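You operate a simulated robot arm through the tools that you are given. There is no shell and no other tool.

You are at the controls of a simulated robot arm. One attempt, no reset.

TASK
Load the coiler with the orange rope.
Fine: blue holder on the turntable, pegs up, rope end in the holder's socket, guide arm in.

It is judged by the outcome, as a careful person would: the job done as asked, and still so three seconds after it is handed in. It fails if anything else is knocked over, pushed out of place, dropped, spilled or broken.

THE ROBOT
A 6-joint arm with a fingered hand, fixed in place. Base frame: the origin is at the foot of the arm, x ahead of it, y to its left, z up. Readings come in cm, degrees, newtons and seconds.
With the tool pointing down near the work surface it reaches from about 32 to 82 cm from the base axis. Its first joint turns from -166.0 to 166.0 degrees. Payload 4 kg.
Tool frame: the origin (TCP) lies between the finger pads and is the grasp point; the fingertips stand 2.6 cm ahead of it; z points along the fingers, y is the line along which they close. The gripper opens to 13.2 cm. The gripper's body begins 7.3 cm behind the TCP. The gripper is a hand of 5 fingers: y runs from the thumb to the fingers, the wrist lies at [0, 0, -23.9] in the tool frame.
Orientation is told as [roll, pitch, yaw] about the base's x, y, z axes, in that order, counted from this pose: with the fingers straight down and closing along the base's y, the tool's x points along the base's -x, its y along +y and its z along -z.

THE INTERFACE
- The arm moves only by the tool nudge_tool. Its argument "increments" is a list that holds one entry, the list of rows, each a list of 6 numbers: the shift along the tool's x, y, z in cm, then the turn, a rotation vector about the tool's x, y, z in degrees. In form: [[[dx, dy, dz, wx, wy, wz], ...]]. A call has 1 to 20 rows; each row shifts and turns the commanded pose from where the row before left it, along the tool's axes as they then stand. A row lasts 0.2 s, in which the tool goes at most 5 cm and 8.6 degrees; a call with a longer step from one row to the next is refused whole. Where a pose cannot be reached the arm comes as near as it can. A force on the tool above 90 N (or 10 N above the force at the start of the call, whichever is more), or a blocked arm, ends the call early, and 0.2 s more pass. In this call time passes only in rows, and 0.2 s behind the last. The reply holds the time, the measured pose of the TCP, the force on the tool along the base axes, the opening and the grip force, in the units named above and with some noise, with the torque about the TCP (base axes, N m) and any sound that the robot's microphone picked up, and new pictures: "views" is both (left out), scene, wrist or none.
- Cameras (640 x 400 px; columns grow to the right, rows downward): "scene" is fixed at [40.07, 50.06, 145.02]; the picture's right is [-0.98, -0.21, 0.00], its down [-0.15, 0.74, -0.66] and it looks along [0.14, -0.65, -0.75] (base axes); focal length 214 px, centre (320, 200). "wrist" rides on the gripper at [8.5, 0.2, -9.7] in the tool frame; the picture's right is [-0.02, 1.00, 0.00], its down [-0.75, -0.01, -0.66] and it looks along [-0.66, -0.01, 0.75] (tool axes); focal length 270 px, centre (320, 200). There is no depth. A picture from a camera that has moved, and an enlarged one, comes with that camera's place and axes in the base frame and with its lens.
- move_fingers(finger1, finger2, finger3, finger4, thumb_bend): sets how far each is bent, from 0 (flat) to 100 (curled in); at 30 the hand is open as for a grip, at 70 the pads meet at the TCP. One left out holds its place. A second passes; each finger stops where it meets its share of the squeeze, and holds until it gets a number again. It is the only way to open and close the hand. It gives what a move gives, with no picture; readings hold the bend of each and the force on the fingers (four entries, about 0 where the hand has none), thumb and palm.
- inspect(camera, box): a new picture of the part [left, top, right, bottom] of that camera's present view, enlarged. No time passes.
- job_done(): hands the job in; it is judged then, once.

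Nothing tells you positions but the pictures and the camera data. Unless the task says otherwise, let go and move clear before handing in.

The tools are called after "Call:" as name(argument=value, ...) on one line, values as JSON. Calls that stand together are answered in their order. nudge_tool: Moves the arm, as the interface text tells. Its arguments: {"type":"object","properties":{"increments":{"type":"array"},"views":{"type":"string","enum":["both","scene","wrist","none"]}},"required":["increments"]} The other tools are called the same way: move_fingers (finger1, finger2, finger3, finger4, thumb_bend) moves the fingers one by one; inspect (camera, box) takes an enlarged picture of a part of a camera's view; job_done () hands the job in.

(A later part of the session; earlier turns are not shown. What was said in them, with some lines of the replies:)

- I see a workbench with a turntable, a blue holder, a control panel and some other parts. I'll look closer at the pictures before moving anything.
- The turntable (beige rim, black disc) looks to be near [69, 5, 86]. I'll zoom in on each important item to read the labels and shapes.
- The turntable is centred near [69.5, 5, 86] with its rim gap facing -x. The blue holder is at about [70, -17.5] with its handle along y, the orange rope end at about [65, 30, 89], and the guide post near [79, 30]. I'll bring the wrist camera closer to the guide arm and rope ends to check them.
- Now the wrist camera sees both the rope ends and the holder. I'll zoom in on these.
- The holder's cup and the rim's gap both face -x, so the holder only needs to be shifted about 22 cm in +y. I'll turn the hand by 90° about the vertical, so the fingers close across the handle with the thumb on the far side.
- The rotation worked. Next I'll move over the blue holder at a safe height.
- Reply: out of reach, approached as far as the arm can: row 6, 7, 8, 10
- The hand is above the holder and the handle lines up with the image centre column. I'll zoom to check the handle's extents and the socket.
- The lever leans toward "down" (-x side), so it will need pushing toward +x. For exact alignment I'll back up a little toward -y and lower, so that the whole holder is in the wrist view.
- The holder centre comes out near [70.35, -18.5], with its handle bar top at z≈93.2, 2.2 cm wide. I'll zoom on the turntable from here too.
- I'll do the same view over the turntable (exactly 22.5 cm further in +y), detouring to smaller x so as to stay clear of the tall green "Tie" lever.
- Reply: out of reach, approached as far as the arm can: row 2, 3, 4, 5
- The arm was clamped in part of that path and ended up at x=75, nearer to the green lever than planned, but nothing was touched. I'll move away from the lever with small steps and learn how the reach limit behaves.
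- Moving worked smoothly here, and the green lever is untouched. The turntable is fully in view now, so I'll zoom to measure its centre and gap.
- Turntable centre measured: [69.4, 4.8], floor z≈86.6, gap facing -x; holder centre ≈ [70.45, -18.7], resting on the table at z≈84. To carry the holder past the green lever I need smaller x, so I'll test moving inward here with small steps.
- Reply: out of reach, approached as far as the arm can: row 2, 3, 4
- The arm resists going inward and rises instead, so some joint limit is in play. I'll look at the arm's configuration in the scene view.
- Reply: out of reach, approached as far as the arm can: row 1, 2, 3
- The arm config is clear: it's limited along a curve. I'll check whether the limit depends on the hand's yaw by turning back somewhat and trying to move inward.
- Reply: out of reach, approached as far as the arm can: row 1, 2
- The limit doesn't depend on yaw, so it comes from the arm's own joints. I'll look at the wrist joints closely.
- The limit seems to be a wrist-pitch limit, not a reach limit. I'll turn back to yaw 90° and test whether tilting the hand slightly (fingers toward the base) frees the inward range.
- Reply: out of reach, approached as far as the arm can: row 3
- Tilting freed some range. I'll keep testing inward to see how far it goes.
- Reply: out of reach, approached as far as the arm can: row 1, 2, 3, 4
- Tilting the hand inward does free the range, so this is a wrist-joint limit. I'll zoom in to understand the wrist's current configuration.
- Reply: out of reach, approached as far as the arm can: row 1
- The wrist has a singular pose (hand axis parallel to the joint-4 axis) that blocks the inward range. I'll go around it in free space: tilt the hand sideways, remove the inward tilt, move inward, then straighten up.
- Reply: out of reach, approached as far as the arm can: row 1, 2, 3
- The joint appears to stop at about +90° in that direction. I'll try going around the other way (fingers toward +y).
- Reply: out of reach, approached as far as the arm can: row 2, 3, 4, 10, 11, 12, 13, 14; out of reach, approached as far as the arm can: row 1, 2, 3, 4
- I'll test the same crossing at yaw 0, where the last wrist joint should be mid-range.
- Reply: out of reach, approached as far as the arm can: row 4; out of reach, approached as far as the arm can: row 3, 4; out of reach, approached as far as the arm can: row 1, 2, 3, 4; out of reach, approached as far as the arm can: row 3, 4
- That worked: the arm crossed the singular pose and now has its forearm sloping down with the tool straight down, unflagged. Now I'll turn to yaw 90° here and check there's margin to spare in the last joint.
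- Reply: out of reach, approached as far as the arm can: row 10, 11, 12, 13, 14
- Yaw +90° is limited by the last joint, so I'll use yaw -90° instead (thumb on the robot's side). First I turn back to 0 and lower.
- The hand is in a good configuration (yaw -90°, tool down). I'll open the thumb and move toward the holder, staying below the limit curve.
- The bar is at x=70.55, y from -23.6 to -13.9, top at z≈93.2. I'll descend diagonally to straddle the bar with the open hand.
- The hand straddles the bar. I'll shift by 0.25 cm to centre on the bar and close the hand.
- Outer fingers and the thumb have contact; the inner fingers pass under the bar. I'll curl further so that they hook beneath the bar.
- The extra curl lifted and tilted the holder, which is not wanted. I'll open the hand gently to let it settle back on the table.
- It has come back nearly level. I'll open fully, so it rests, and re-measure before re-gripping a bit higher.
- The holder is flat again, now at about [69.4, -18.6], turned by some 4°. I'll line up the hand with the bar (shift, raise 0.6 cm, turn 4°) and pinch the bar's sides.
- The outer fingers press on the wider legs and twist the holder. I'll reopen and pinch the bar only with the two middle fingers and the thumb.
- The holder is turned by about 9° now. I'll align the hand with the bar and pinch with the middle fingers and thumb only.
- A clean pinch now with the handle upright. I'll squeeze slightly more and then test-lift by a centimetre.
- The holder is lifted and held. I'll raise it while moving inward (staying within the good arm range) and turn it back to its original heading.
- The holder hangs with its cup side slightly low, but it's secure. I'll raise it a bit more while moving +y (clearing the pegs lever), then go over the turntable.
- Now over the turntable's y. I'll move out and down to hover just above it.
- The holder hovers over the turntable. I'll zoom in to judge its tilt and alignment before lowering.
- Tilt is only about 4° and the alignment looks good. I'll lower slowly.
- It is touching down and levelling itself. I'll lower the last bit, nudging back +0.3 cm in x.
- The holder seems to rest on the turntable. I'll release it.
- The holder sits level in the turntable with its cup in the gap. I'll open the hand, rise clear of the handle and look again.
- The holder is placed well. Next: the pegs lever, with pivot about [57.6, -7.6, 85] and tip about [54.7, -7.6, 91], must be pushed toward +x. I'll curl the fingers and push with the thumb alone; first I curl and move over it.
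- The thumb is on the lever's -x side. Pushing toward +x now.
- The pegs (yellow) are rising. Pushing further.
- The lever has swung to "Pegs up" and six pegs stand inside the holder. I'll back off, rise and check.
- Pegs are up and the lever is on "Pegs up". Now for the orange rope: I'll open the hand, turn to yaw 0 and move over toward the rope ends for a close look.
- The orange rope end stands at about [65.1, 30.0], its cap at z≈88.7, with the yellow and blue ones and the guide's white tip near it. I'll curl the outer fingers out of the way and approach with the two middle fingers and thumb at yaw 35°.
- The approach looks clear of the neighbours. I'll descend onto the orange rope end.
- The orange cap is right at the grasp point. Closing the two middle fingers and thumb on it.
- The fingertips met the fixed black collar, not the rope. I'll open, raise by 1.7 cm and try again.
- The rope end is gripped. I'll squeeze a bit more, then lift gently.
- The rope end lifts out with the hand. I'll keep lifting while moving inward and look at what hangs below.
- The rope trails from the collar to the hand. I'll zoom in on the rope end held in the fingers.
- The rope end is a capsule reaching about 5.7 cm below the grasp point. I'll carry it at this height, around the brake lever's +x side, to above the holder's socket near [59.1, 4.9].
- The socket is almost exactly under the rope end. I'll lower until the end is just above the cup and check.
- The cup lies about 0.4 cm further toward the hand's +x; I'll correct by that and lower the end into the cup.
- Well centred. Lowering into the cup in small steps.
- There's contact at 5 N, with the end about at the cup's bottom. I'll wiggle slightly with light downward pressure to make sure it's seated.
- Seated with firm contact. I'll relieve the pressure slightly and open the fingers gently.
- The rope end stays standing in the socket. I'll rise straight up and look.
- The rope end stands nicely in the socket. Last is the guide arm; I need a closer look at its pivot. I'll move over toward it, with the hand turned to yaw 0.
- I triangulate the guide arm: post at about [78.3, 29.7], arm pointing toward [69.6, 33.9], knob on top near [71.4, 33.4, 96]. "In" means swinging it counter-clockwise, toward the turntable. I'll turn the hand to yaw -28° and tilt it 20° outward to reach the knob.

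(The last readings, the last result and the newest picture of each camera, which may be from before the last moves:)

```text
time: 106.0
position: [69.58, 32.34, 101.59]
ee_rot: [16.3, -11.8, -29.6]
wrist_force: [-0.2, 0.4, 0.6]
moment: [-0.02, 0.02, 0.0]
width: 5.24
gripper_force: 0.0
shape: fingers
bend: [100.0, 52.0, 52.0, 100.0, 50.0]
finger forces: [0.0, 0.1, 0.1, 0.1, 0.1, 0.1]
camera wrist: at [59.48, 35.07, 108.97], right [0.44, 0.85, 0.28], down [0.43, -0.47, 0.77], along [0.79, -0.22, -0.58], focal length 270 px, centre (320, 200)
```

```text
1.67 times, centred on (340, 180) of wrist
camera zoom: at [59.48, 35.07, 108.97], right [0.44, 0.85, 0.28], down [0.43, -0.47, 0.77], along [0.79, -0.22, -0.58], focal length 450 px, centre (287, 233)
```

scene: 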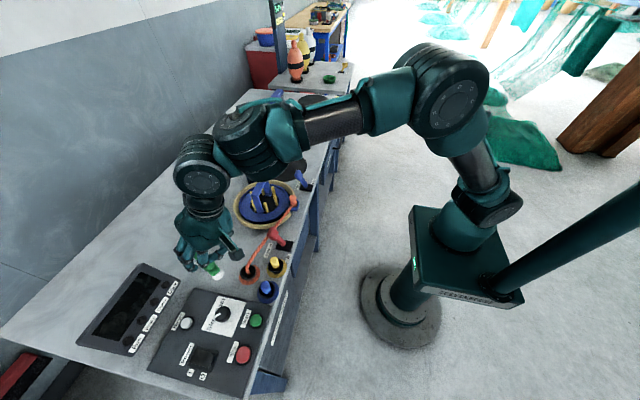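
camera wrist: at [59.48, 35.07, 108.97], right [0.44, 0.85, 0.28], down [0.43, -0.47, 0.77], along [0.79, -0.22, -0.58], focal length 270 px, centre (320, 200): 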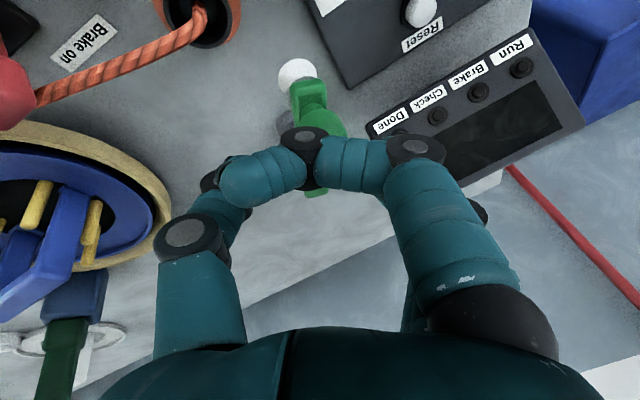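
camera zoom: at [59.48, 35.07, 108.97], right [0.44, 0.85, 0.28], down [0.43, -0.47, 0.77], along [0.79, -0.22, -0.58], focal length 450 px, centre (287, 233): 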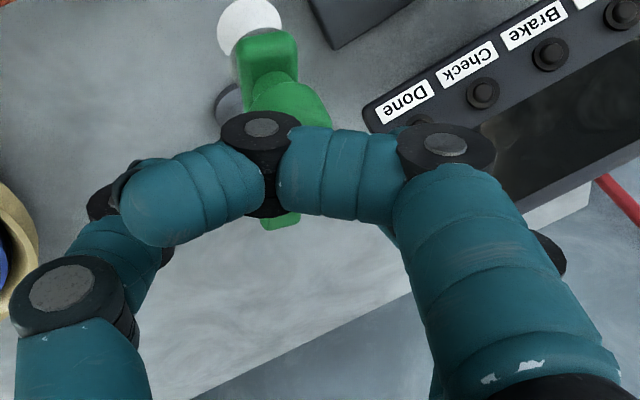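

The picture agrees with my estimate: the knob is straight ahead along the hand's axis, about 5.8 cm away. I'll advance so that the fingers and thumb straddle it.

Call:
nudge_tool(increments=[[[0, 0.1, 1.7, 0, 0, 0], [0, 0.1, 1.7, 0, 0, 0], [0, 0, 1.7, 0, 0, 0]]], views="both")

Call:
inspect(camera="scene", box=[160, 200, 280, 300])

Call:
inspect(camera="wrist", box=[180, 60, 500, 300])

```text
time: 106.8
position: [71.24, 33.18, 96.67]
ee_rot: [16.3, -11.9, -29.7]
wrist_force: [-0.2, 0.5, 1.1]
moment: [0.03, 0.0, 0.04]
width: 5.26
gripper_force: 0.0
shape: fingers
bend: [100.0, 52.0, 52.0, 100.0, 50.0]
finger forces: [0.0, 0.1, 0.1, 0.1, 0.1, 0.0]
camera wrist: at [61.06, 35.93, 104.08], right [0.44, 0.85, 0.28], down [0.43, -0.47, 0.77], along [0.79, -0.22, -0.58], focal length 270 px, centre (320, 200)
```

scene: 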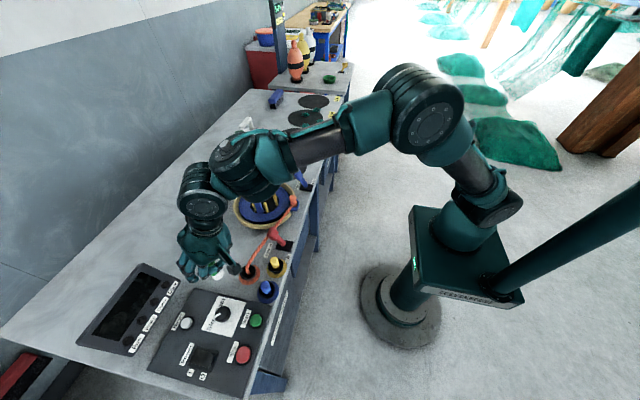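
wrist: 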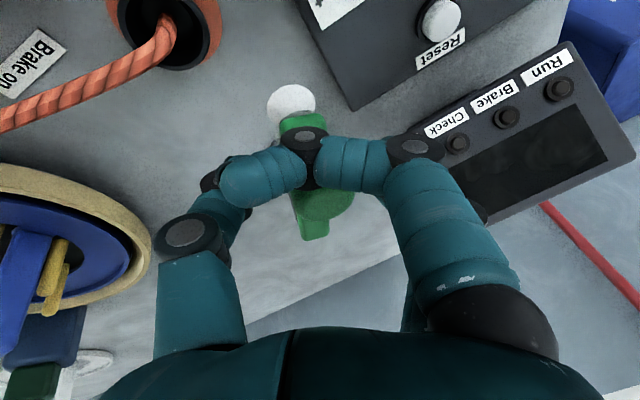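

```text
4.00 times, centred on (220, 250) of scene
camera zoom: at [40.07, 50.06, 145.02], right [-0.98, -0.21, 0.0], down [-0.15, 0.74, -0.66], along [0.14, -0.65, -0.75], focal length 858 px, centre (720, 0)
```

zoom: 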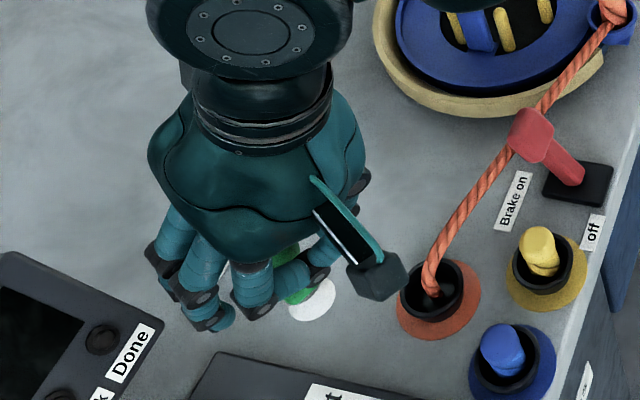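

```text
1.67 times, centred on (340, 180) of wrist
camera zoom: at [61.06, 35.93, 104.08], right [0.44, 0.85, 0.28], down [0.43, -0.47, 0.77], along [0.79, -0.22, -0.58], focal length 450 px, centre (287, 233)
```

zoom: 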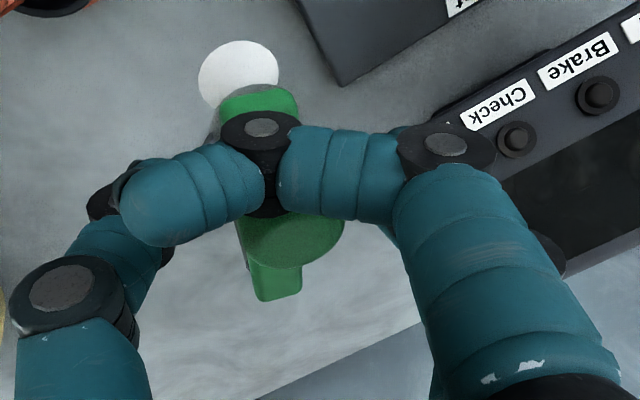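

The knob is between the fingers and thumb. I'll advance a touch and close gently on it.

Call:
nudge_tool(increments=[[[0, 0, 0.5, 0, 0, 0]]], views="none")

Call:
move_fingers(finger2=63, finger3=63, thumb_bend=61)

Call:
inspect(camera="wrist", box=[180, 60, 500, 300])

Call:
inspect(camera="scene", box=[160, 200, 280, 300])

```text
time: 107.2
position: [71.38, 33.2, 96.32]
ee_rot: [16.3, -11.7, -29.8]
wrist_force: [0.1, -1.0, -0.2]
moment: [-0.01, 0.0, 0.01]
width: 5.24
gripper_force: 0.1
shape: fingers
bend: [100.0, 52.0, 52.0, 100.0, 50.0]
finger forces: [0.0, 0.0, 0.1, 0.0, 0.0, 0.0]
```

```text
time: 108.2
position: [71.26, 33.18, 96.1]
ee_rot: [16.2, -11.9, -29.7]
wrist_force: [-0.3, -1.7, -0.3]
moment: [-0.03, 0.01, 0.0]
width: 4.79
gripper_force: 0.4
shape: fingers
bend: [100.0, 63.0, 63.0, 100.0, 60.0]
finger forces: [0.0, 0.0, 0.0, 0.1, 1.3, 0.1]
```

```text
1.67 times, centred on (340, 180) of wrist
camera zoom: at [61.21, 35.99, 103.62], right [0.44, 0.85, 0.28], down [0.43, -0.47, 0.77], along [0.79, -0.22, -0.58], focal length 450 px, centre (287, 233)
```

zoom: 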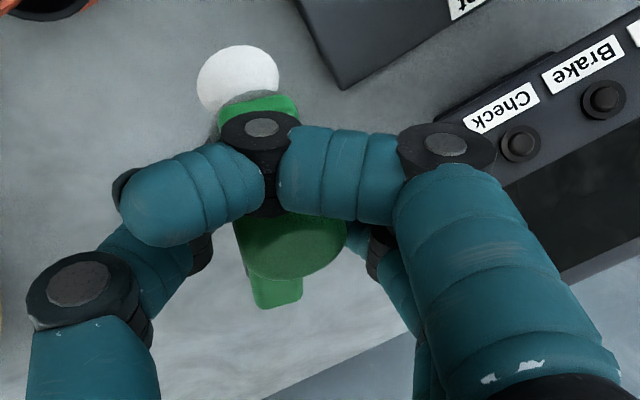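

```text
4.00 times, centred on (220, 250) of scene
camera zoom: at [40.07, 50.06, 145.02], right [-0.98, -0.21, 0.0], down [-0.15, 0.74, -0.66], along [0.14, -0.65, -0.75], focal length 858 px, centre (720, 0)
```

zoom: 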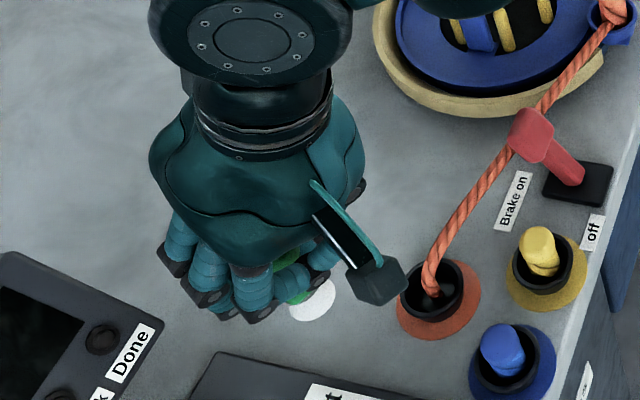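

The thumb touches the knob lightly; I'll bring the two fingers in until they touch as well.

Call:
move_fingers(finger2=68, finger3=68)

Call:
nudge_tool(increments=[[[-0.12, -1.05, -0.28, 0, 0, -8], [-0.12, -1.06, -0.24, 0, 0, -8]]], views="both")

Call:
inspect(camera="scene", box=[160, 200, 280, 300])

Call:
inspect(camera="wrist", box=[180, 60, 500, 300])

```text
time: 109.2
position: [71.25, 33.23, 96.15]
ee_rot: [16.2, -11.8, -29.7]
wrist_force: [0.2, -1.3, 0.3]
moment: [-0.04, 0.0, -0.03]
width: 4.77
gripper_force: 1.0
shape: fingers
bend: [100.0, 67.0, 68.0, 100.0, 60.0]
finger forces: [0.0, 0.4, 0.0, 0.0, 1.3, 0.1]
```

```text
time: 109.8
position: [70.61, 31.13, 96.19]
ee_rot: [12.4, -15.9, -13.6]
wrist_force: [-0.8, 2.0, 1.9]
moment: [0.06, 0.03, 0.01]
width: 4.73
gripper_force: 2.1
shape: fingers
bend: [100.0, 67.0, 68.0, 100.0, 61.0]
finger forces: [0.1, 3.0, 0.0, 0.0, 0.4, 0.1]
camera wrist: at [59.76, 31.76, 103.0], right [0.19, 0.96, 0.21], down [0.5, -0.28, 0.82], along [0.85, -0.05, -0.53], focal length 270 px, centre (320, 200)
```

scene: 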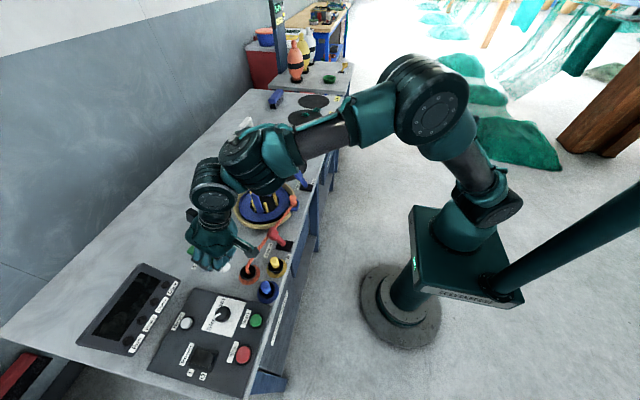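
wrist: 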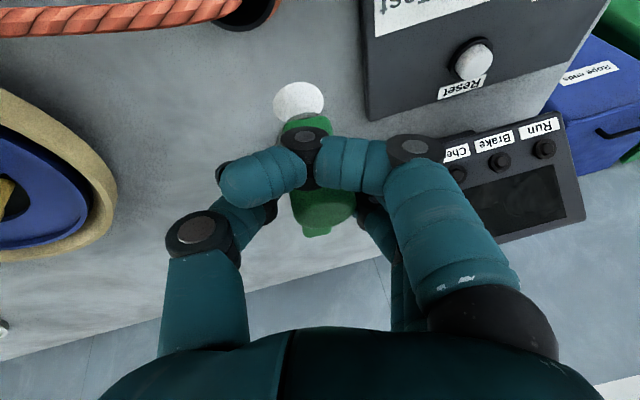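

```text
4.00 times, centred on (220, 250) of scene
camera zoom: at [40.07, 50.06, 145.02], right [-0.98, -0.21, 0.0], down [-0.15, 0.74, -0.66], along [0.14, -0.65, -0.75], focal length 858 px, centre (720, 0)
```

zoom: 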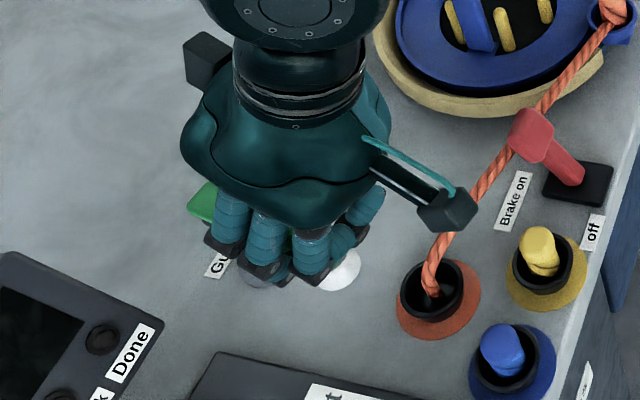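

```text
1.67 times, centred on (340, 180) of wrist
camera zoom: at [59.76, 31.76, 103.0], right [0.19, 0.96, 0.21], down [0.5, -0.28, 0.82], along [0.85, -0.05, -0.53], focal length 450 px, centre (287, 233)
```

zoom: 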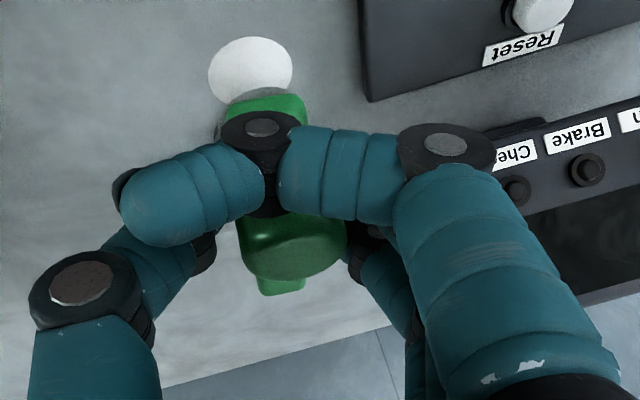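

The guide arm swings along with the hand. Continuing along the arc.

Call:
nudge_tool(increments=[[[-0.13, -1.07, -0.2, 0, 0, -8], [-0.12, -1.08, -0.15, 0, 0, -8], [-0.11, -1.08, -0.1, 0, 0, -8]]], views="both")

Call:
inspect(camera="scene", box=[160, 200, 280, 300])

Call:
inspect(camera="wrist", box=[180, 60, 500, 300])

```text
time: 110.6
position: [70.88, 28.03, 96.1]
ee_rot: [4.7, -19.3, 11.4]
wrist_force: [-0.8, -0.5, 1.3]
moment: [0.02, 0.04, 0.01]
width: 4.76
gripper_force: 1.3
shape: fingers
bend: [100.0, 68.0, 68.0, 100.0, 61.0]
finger forces: [0.0, 1.7, 0.1, 0.1, 1.3, 0.0]
camera wrist: at [59.97, 25.02, 102.41], right [-0.2, 0.98, 0.08], down [0.5, 0.03, 0.87], along [0.84, 0.22, -0.49], focal length 270 px, centre (320, 200)
```

scene: 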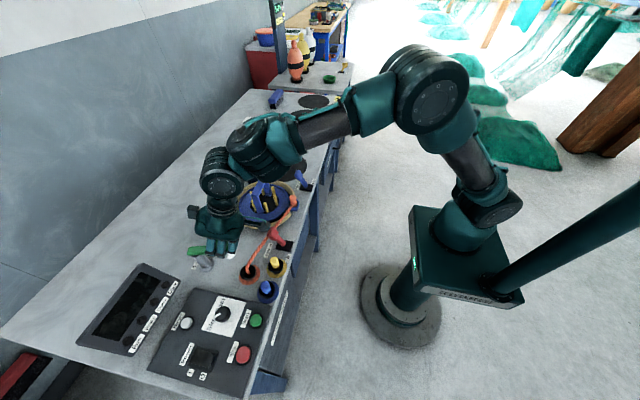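
wrist: 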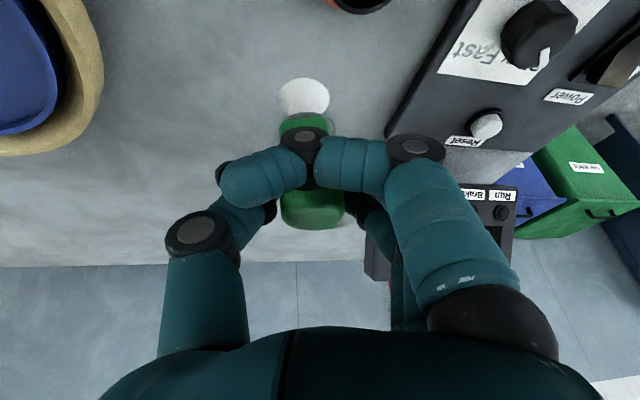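

```text
4.00 times, centred on (220, 250) of scene
camera zoom: at [40.07, 50.06, 145.02], right [-0.98, -0.21, 0.0], down [-0.15, 0.74, -0.66], along [0.14, -0.65, -0.75], focal length 858 px, centre (720, 0)
```

zoom: 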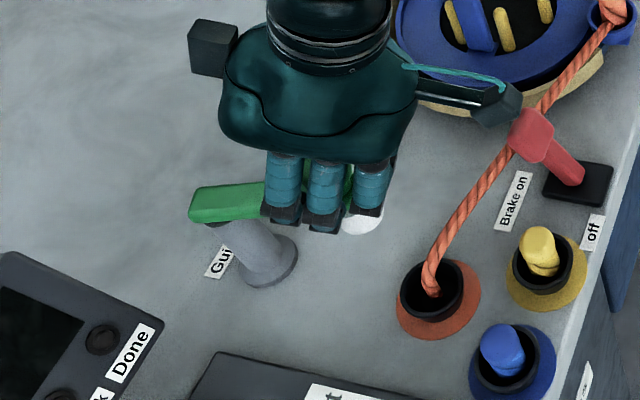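

```text
1.67 times, centred on (340, 180) of wrist
camera zoom: at [59.97, 25.02, 102.41], right [-0.2, 0.98, 0.08], down [0.5, 0.03, 0.87], along [0.84, 0.22, -0.49], focal length 450 px, centre (287, 233)
```

zoom: 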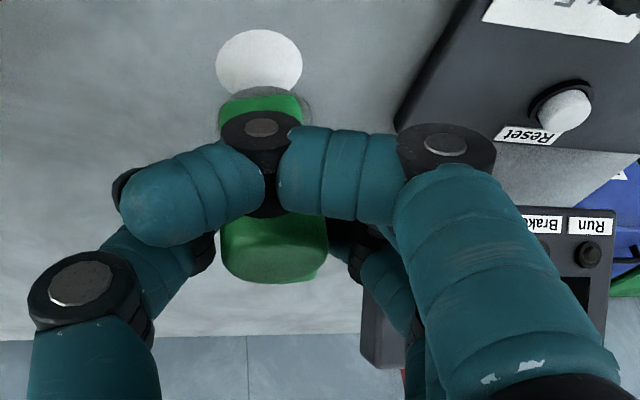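

Call:
nudge_tool(increments=[[[-0.1, -1.09, -0.05, 0, 0, -8], [-0.1, -1.1, 0, 0, 0, -8], [-0.08, -1.09, 0.05, 0, 0, -8]]], views="both")

Call:
inspect(camera="scene", box=[160, 190, 300, 300])

Call:
inspect(camera="wrist", box=[180, 60, 500, 300])

```text
time: 111.4
position: [72.18, 24.93, 96.13]
ee_rot: [-4.0, -19.7, 36.9]
wrist_force: [0.3, -1.3, -1.5]
moment: [0.09, 0.07, 0.04]
width: 4.78
gripper_force: 1.5
shape: fingers
bend: [100.0, 67.0, 68.0, 100.0, 60.0]
finger forces: [0.0, 0.9, 0.0, 0.1, 2.5, 0.1]
camera wrist: at [62.72, 18.87, 102.48], right [-0.56, 0.82, -0.06], down [0.37, 0.32, 0.87], along [0.74, 0.47, -0.49], focal length 270 px, centre (320, 200)
```

scene: 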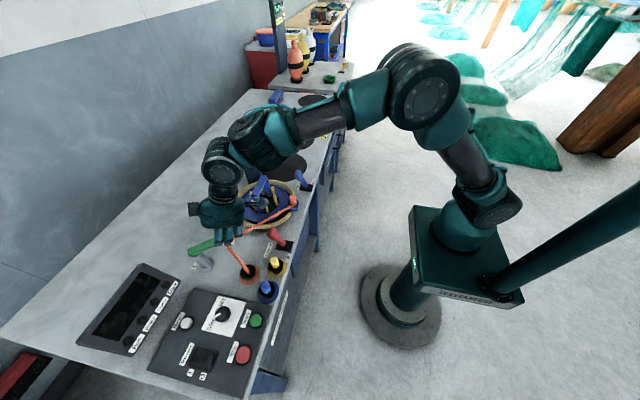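
wrist: 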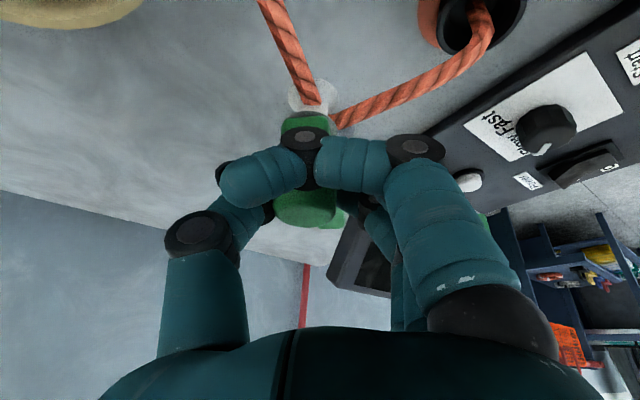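

```text
3.64 times, centred on (230, 245) of scene
camera zoom: at [40.07, 50.06, 145.02], right [-0.98, -0.21, 0.0], down [-0.15, 0.74, -0.66], along [0.14, -0.65, -0.75], focal length 780 px, centre (647, 36)
```

zoom: 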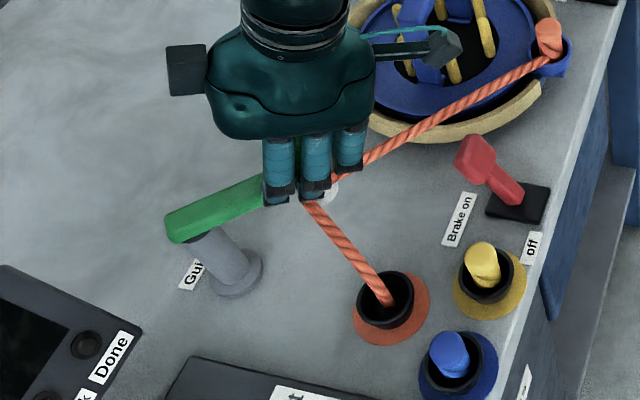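

```text
1.67 times, centred on (340, 180) of wrist
camera zoom: at [62.72, 18.87, 102.48], right [-0.56, 0.82, -0.06], down [0.37, 0.32, 0.87], along [0.74, 0.47, -0.49], focal length 450 px, centre (287, 233)
```

zoom: 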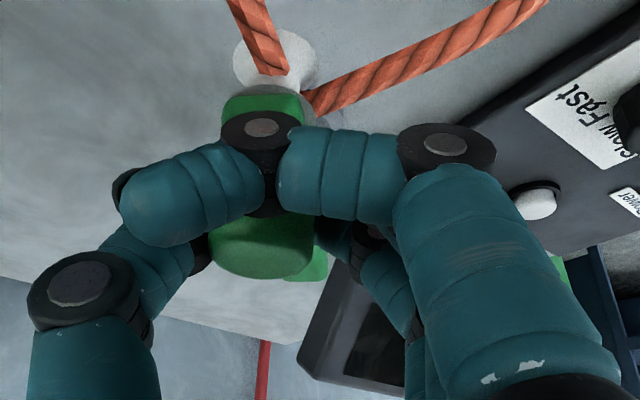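

The rope is now led through the guide's eye, so the arm counts as swung in. I'll carry on gently to find its end stop, so that it's fully in.

Call:
nudge_tool(increments=[[[-0.09, -1.09, 0.1, 0, 0, -8], [-0.06, -1.08, 0.15, 0, 0, -8]]], views="both")

Call:
inspect(camera="scene", box=[160, 190, 300, 300])

Call:
inspect(camera="wrist", box=[180, 60, 500, 300])

```text
time: 112.0
position: [73.62, 23.75, 96.57]
ee_rot: [-9.6, -18.0, 54.0]
wrist_force: [-11.2, 19.2, 20.8]
moment: [0.98, 0.5, -0.03]
width: 4.75
gripper_force: 16.2
shape: fingers
bend: [100.0, 62.0, 64.0, 100.0, 61.0]
finger forces: [0.1, 11.2, 20.8, 0.0, 0.0, 0.1]
camera wrist: at [65.78, 15.81, 102.98], right [-0.76, 0.64, -0.15], down [0.23, 0.47, 0.85], along [0.61, 0.61, -0.5], focal length 270 px, centre (320, 200)
```

scene: 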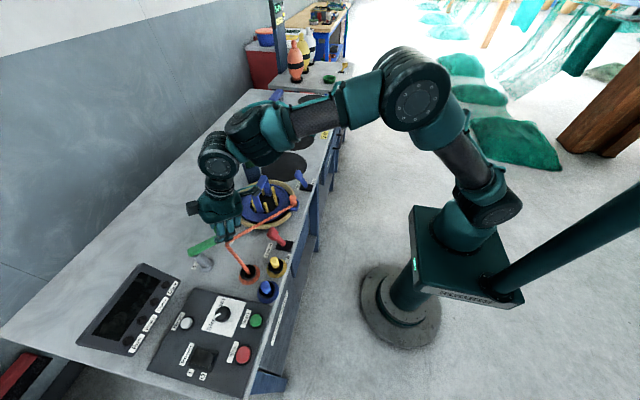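
wrist: 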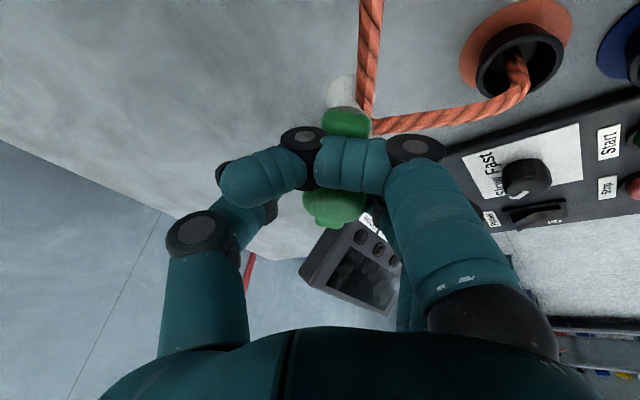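

```text
3.64 times, centred on (230, 245) of scene
camera zoom: at [40.07, 50.06, 145.02], right [-0.98, -0.21, 0.0], down [-0.15, 0.74, -0.66], along [0.14, -0.65, -0.75], focal length 780 px, centre (647, 36)
```

zoom: 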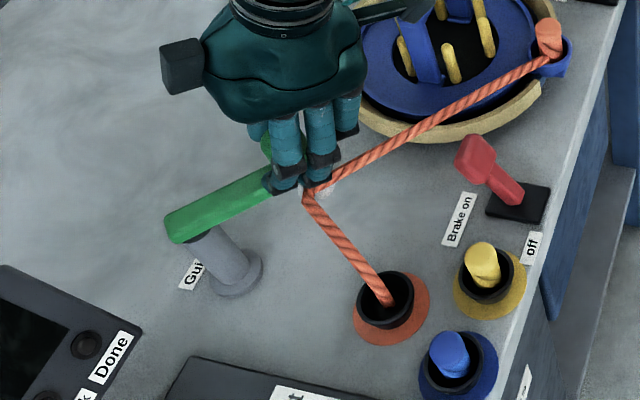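

```text
1.67 times, centred on (340, 180) of wrist
camera zoom: at [65.78, 15.81, 102.98], right [-0.76, 0.64, -0.15], down [0.23, 0.47, 0.85], along [0.61, 0.61, -0.5], focal length 450 px, centre (287, 233)
```

zoom: 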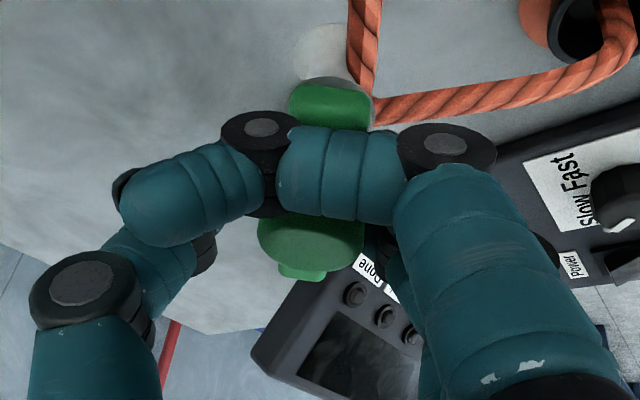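

The end stop is reached (the arm is fully in). I'll open the fingers to release the knob.

Call:
move_fingers(finger2=50, finger3=50, thumb_bend=48)

Call:
inspect(camera="wrist", box=[180, 60, 500, 300])

Call:
inspect(camera="scene", box=[160, 190, 300, 300])

```text
time: 113.0
position: [73.7, 23.44, 96.35]
ee_rot: [-9.3, -17.9, 53.5]
wrist_force: [1.2, 7.3, 20.8]
moment: [0.75, 0.08, -0.08]
width: 5.36
gripper_force: 10.0
shape: fingers
bend: [100.0, 50.0, 72.0, 100.0, 48.0]
finger forces: [0.1, 0.0, 19.8, 0.1, 0.1, 0.0]
```

```text
1.67 times, centred on (340, 180) of wrist
camera zoom: at [65.8, 15.55, 102.78], right [-0.75, 0.64, -0.15], down [0.23, 0.47, 0.85], along [0.62, 0.61, -0.5], focal length 450 px, centre (287, 233)
```

zoom: 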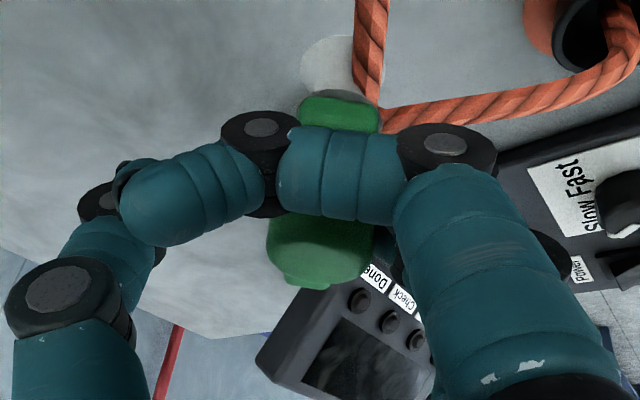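

```text
3.64 times, centred on (230, 245) of scene
camera zoom: at [40.07, 50.06, 145.02], right [-0.98, -0.21, 0.0], down [-0.15, 0.74, -0.66], along [0.14, -0.65, -0.75], focal length 780 px, centre (647, 36)
```

zoom: 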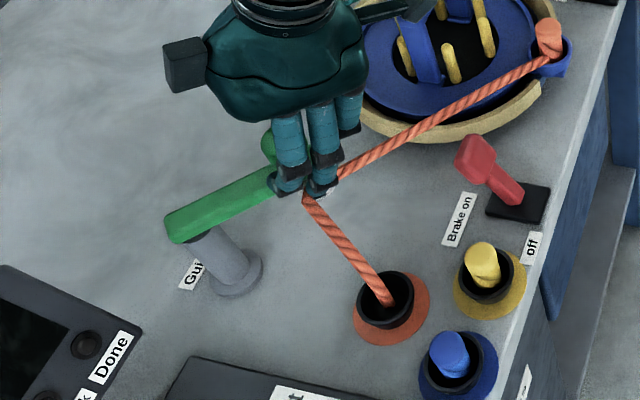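

Finger 3 rests on top of the arm and can't extend. I'll curl it back, then retreat along the hand's axis.

Call:
move_fingers(finger3=85)

Call:
nudge_tool(increments=[[[0, 0, -1, 0, 0, 0], [0, 0, -1.5, 0, 0, 0], [0, 0, -2, 0, 0, 0], [0, 0, -2.5, 0, 0, 0]]], views="both")

Call:
inspect(camera="scene", box=[160, 170, 310, 300])

Call:
inspect(camera="wrist", box=[180, 60, 500, 300])

```text
time: 114.0
position: [73.61, 23.42, 96.18]
ee_rot: [-9.3, -17.7, 53.5]
wrist_force: [-6.6, 4.4, -2.1]
moment: [0.07, 0.14, 0.13]
width: 5.34
gripper_force: 3.6
shape: fingers
bend: [100.0, 50.0, 76.0, 100.0, 48.0]
finger forces: [0.1, 0.0, 7.9, 0.0, 0.0, 0.0]
```

```text
time: 115.0
position: [71.42, 22.41, 102.92]
ee_rot: [-9.3, -17.8, 53.4]
wrist_force: [-0.3, 0.1, 0.0]
moment: [-0.01, -0.03, 0.0]
width: 5.36
gripper_force: 0.0
shape: fingers
bend: [100.0, 50.0, 80.0, 100.0, 48.0]
finger forces: [0.0, 0.0, 0.1, 0.0, 0.0, 0.0]
camera wrist: at [63.53, 14.52, 109.37], right [-0.75, 0.64, -0.15], down [0.24, 0.47, 0.85], along [0.62, 0.6, -0.5], focal length 270 px, centre (320, 200)
```

scene: 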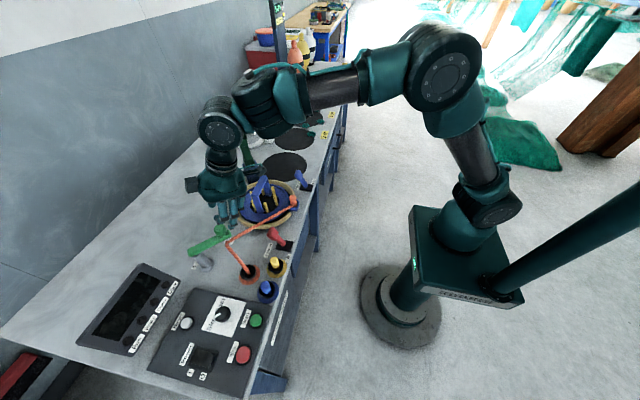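
wrist: 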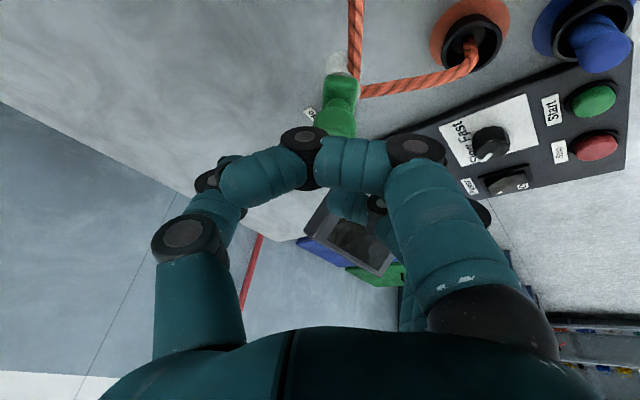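

```text
3.08 times, centred on (235, 235) of scene
camera zoom: at [40.07, 50.06, 145.02], right [-0.98, -0.21, 0.0], down [-0.15, 0.74, -0.66], along [0.14, -0.65, -0.75], focal length 660 px, centre (582, 92)
```

zoom: 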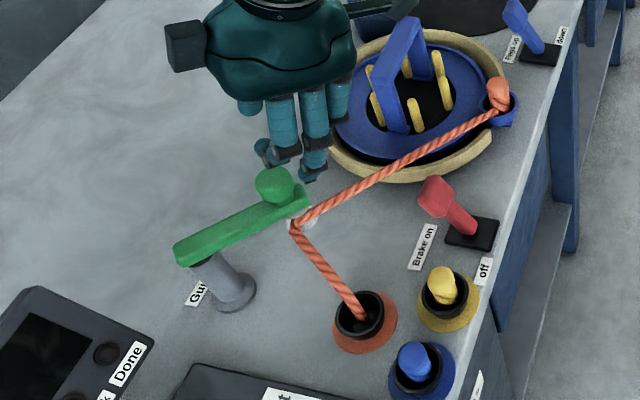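

```text
1.67 times, centred on (340, 180) of wrist
camera zoom: at [63.53, 14.52, 109.37], right [-0.75, 0.64, -0.15], down [0.24, 0.47, 0.85], along [0.62, 0.6, -0.5], focal length 450 px, centre (287, 233)
```

zoom: 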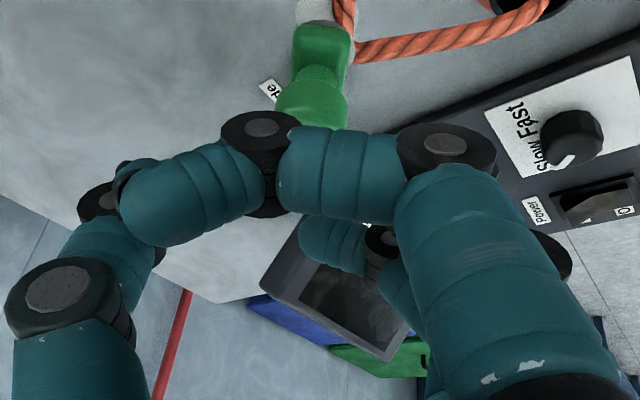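

The guide arm is in and the rope runs through its eye to the end in the socket. I'll move the hand well clear and inspect everything.

Call:
nudge_tool(increments=[[[2.85, 1.35, -1.6, 0, 0, 0], [2.85, 1.35, -1.6, 0, 0, 0], [2.85, 1.35, -1.6, 0, 0, 0], [2.85, 1.35, -1.6, 0, 0, 0], [2.0, 1.0, -1.6, 0, 0, 0], [2.0, 1.0, -1.6, 0, 0, 0]]], views="both")

Call:
inspect(camera="scene", box=[160, 170, 310, 300])

Call:
inspect(camera="scene", box=[230, 170, 320, 230])

Call:
inspect(camera="scene", box=[60, 250, 310, 400])

```text
time: 116.4
position: [54.16, 13.93, 105.93]
ee_rot: [-9.3, -17.8, 53.5]
wrist_force: [0.4, -0.3, -0.7]
moment: [0.03, -0.02, -0.03]
width: 5.37
gripper_force: 0.1
shape: fingers
bend: [100.0, 50.0, 80.0, 100.0, 48.0]
finger forces: [0.0, 0.0, 0.0, 0.0, 0.1, 0.0]
camera wrist: at [46.2, 6.08, 112.4], right [-0.75, 0.64, -0.15], down [0.23, 0.47, 0.85], along [0.62, 0.6, -0.5], focal length 270 px, centre (320, 200)
```

scene: 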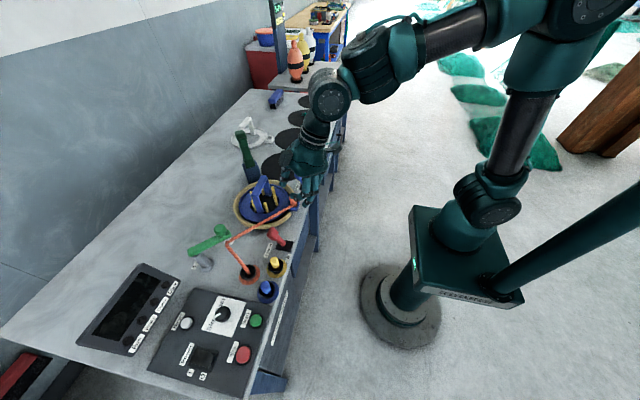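
wrist: 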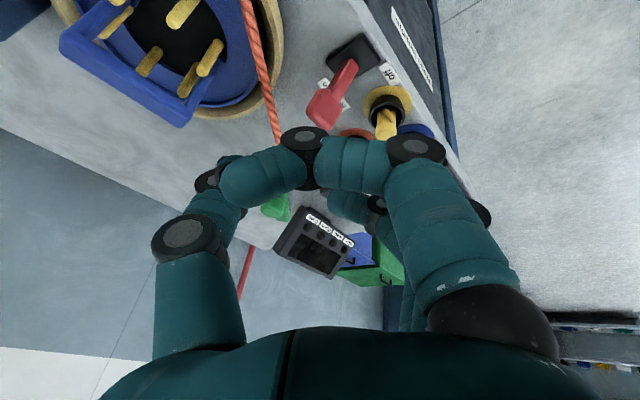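

```text
3.08 times, centred on (235, 235) of scene
camera zoom: at [40.07, 50.06, 145.02], right [-0.98, -0.21, 0.0], down [-0.15, 0.74, -0.66], along [0.14, -0.65, -0.75], focal length 660 px, centre (582, 92)
```

zoom: 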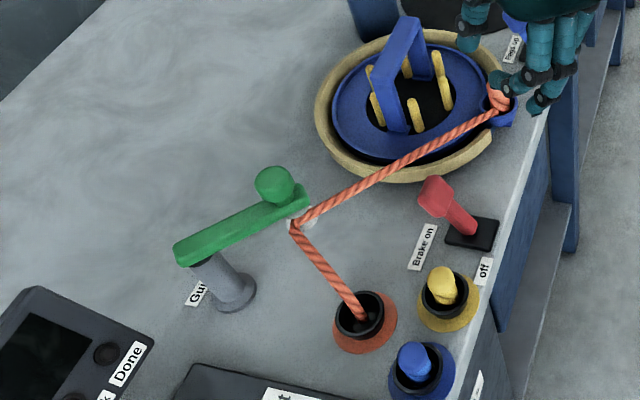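

```text
6.67 times, centred on (275, 200) of scene
camera zoom: at [40.07, 50.06, 145.02], right [-0.98, -0.21, 0.0], down [-0.15, 0.74, -0.66], along [0.14, -0.65, -0.75], focal length 1430 px, centre (620, 200)
```

zoom: 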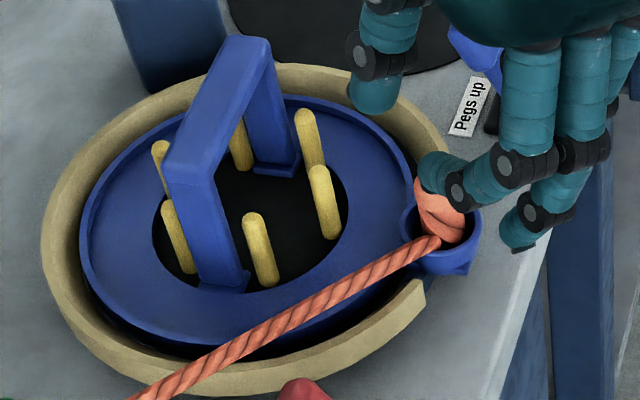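

```text
2.56 times, centred on (185, 325) of scene
camera zoom: at [40.07, 50.06, 145.02], right [-0.98, -0.21, 0.0], down [-0.15, 0.74, -0.66], along [0.14, -0.65, -0.75], focal length 549 px, centre (666, -120)
```

zoom: 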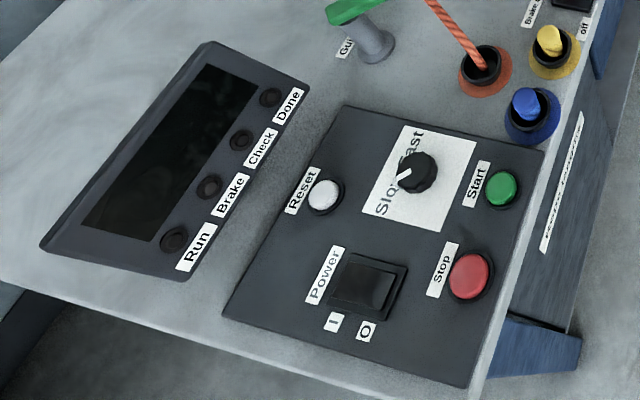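

I'll straighten the hand and pull it further back, for an unobstructed look at the socket.

Call:
nudge_tool(increments=[[[0, 0, 0, -3.0, 5.9, 0], [0, 0, 0, -3.0, 5.9, 0], [0, 0, 0, -3.0, 5.9, 0], [1.7, 2.1, -0.8, 0, 0, 0], [1.7, 2.1, -0.8, 0, 0, 0], [1.7, 2.1, -0.8, 0, 0, 0]]], views="both")

Call:
inspect(camera="scene", box=[230, 170, 320, 230])

Call:
inspect(camera="scene", box=[270, 180, 310, 220])

Call:
inspect(camera="scene", box=[200, 60, 360, 190])

```text
time: 117.8
position: [46.15, 13.82, 108.3]
ee_rot: [0.0, -0.1, 52.1]
wrist_force: [-0.8, 0.5, 0.0]
moment: [0.0, 0.02, 0.0]
width: 5.34
gripper_force: 0.1
shape: fingers
bend: [100.0, 50.0, 80.0, 100.0, 48.0]
finger forces: [0.0, 0.1, 0.0, 0.0, 0.1, 0.0]
camera wrist: at [40.71, 7.13, 117.93], right [-0.78, 0.63, 0.0], down [0.47, 0.58, 0.66], along [0.42, 0.51, -0.75], focal length 270 px, centre (320, 200)
```

scene: 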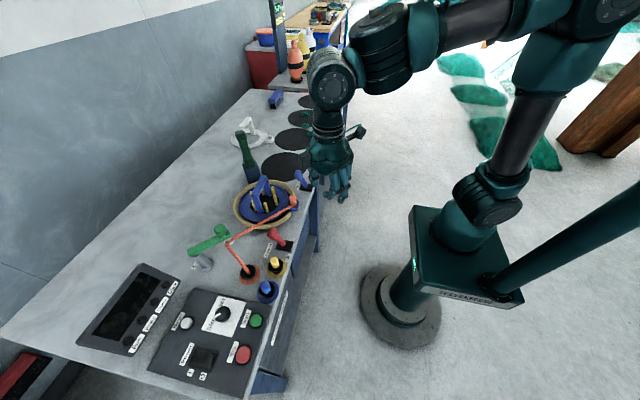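
wrist: 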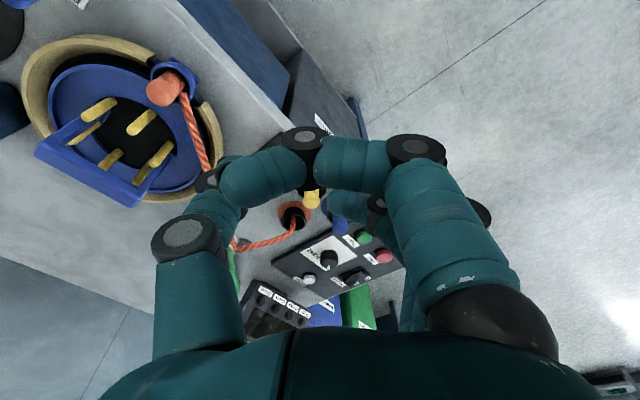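

```text
6.67 times, centred on (275, 200) of scene
camera zoom: at [40.07, 50.06, 145.02], right [-0.98, -0.21, 0.0], down [-0.15, 0.74, -0.66], along [0.14, -0.65, -0.75], focal length 1430 px, centre (620, 200)
```

zoom: 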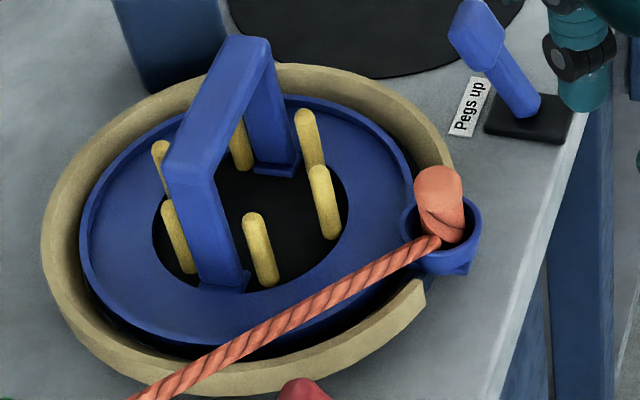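

```text
10.00 times, centred on (290, 200) of scene
camera zoom: at [40.07, 50.06, 145.02], right [-0.98, -0.21, 0.0], down [-0.15, 0.74, -0.66], along [0.14, -0.65, -0.75], focal length 2145 px, centre (620, 200)
```

zoom: 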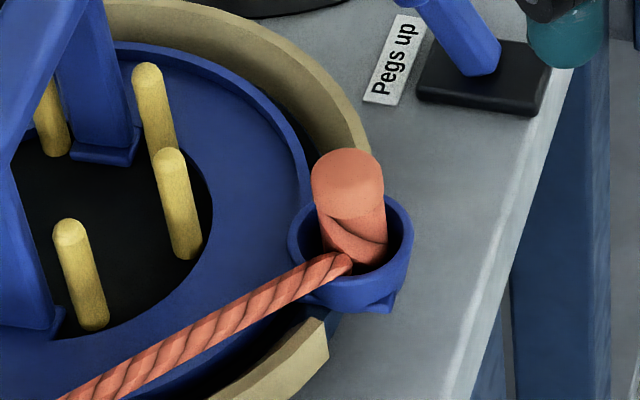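

```text
3.08 times, centred on (280, 125) of scene
camera zoom: at [40.07, 50.06, 145.02], right [-0.98, -0.21, 0.0], down [-0.15, 0.74, -0.66], along [0.14, -0.65, -0.75], focal length 660 px, centre (443, 431)
```

zoom: 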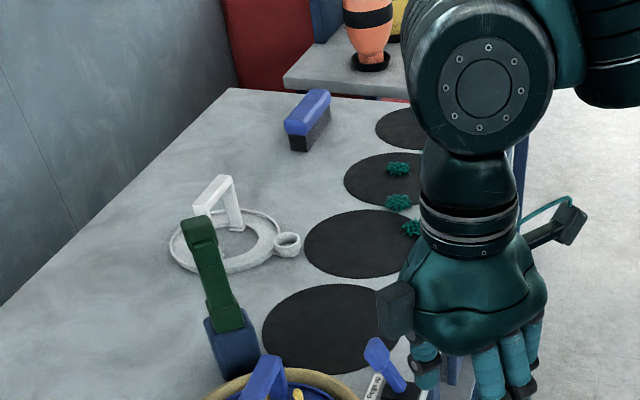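

Everything is as asked: the blue holder lies in the turntable with its pegs up, the orange rope end stands in the socket, and the guide arm is fully in with the rope led through it. Nothing else was moved and the hand is clear, so I'm handing it in.

Call:
job_done()

```text
The job is handed in.
```

The coiler is loaded with the orange rope, and I've handed the job in.

- **Holder:** the blue holder lies level in the turntable, its socket in the gap of the rim. It sits a few millimetres off-centre, toward the gap.
- **Pegs:** the lever is on "Pegs up" and all six pegs stand inside the holder.
- **Rope:** the orange end stands upright in the holder's socket.
- **Guide arm:** it is swung in to its end stop, and the rope runs through its eye to the socket.

My first grips on the holder tilted it and shifted it by about a centimetre, so I set it back down and took a cleaner hold before lifting it. My fingers also pressed briefly on the orange rope's fixed collar, and later on the guide arm at its stop. Nothing was knocked over, and in the last pictures the other ropes, levers and the white holder looked undisturbed. The brake is still on, and the hand is clear of everything.
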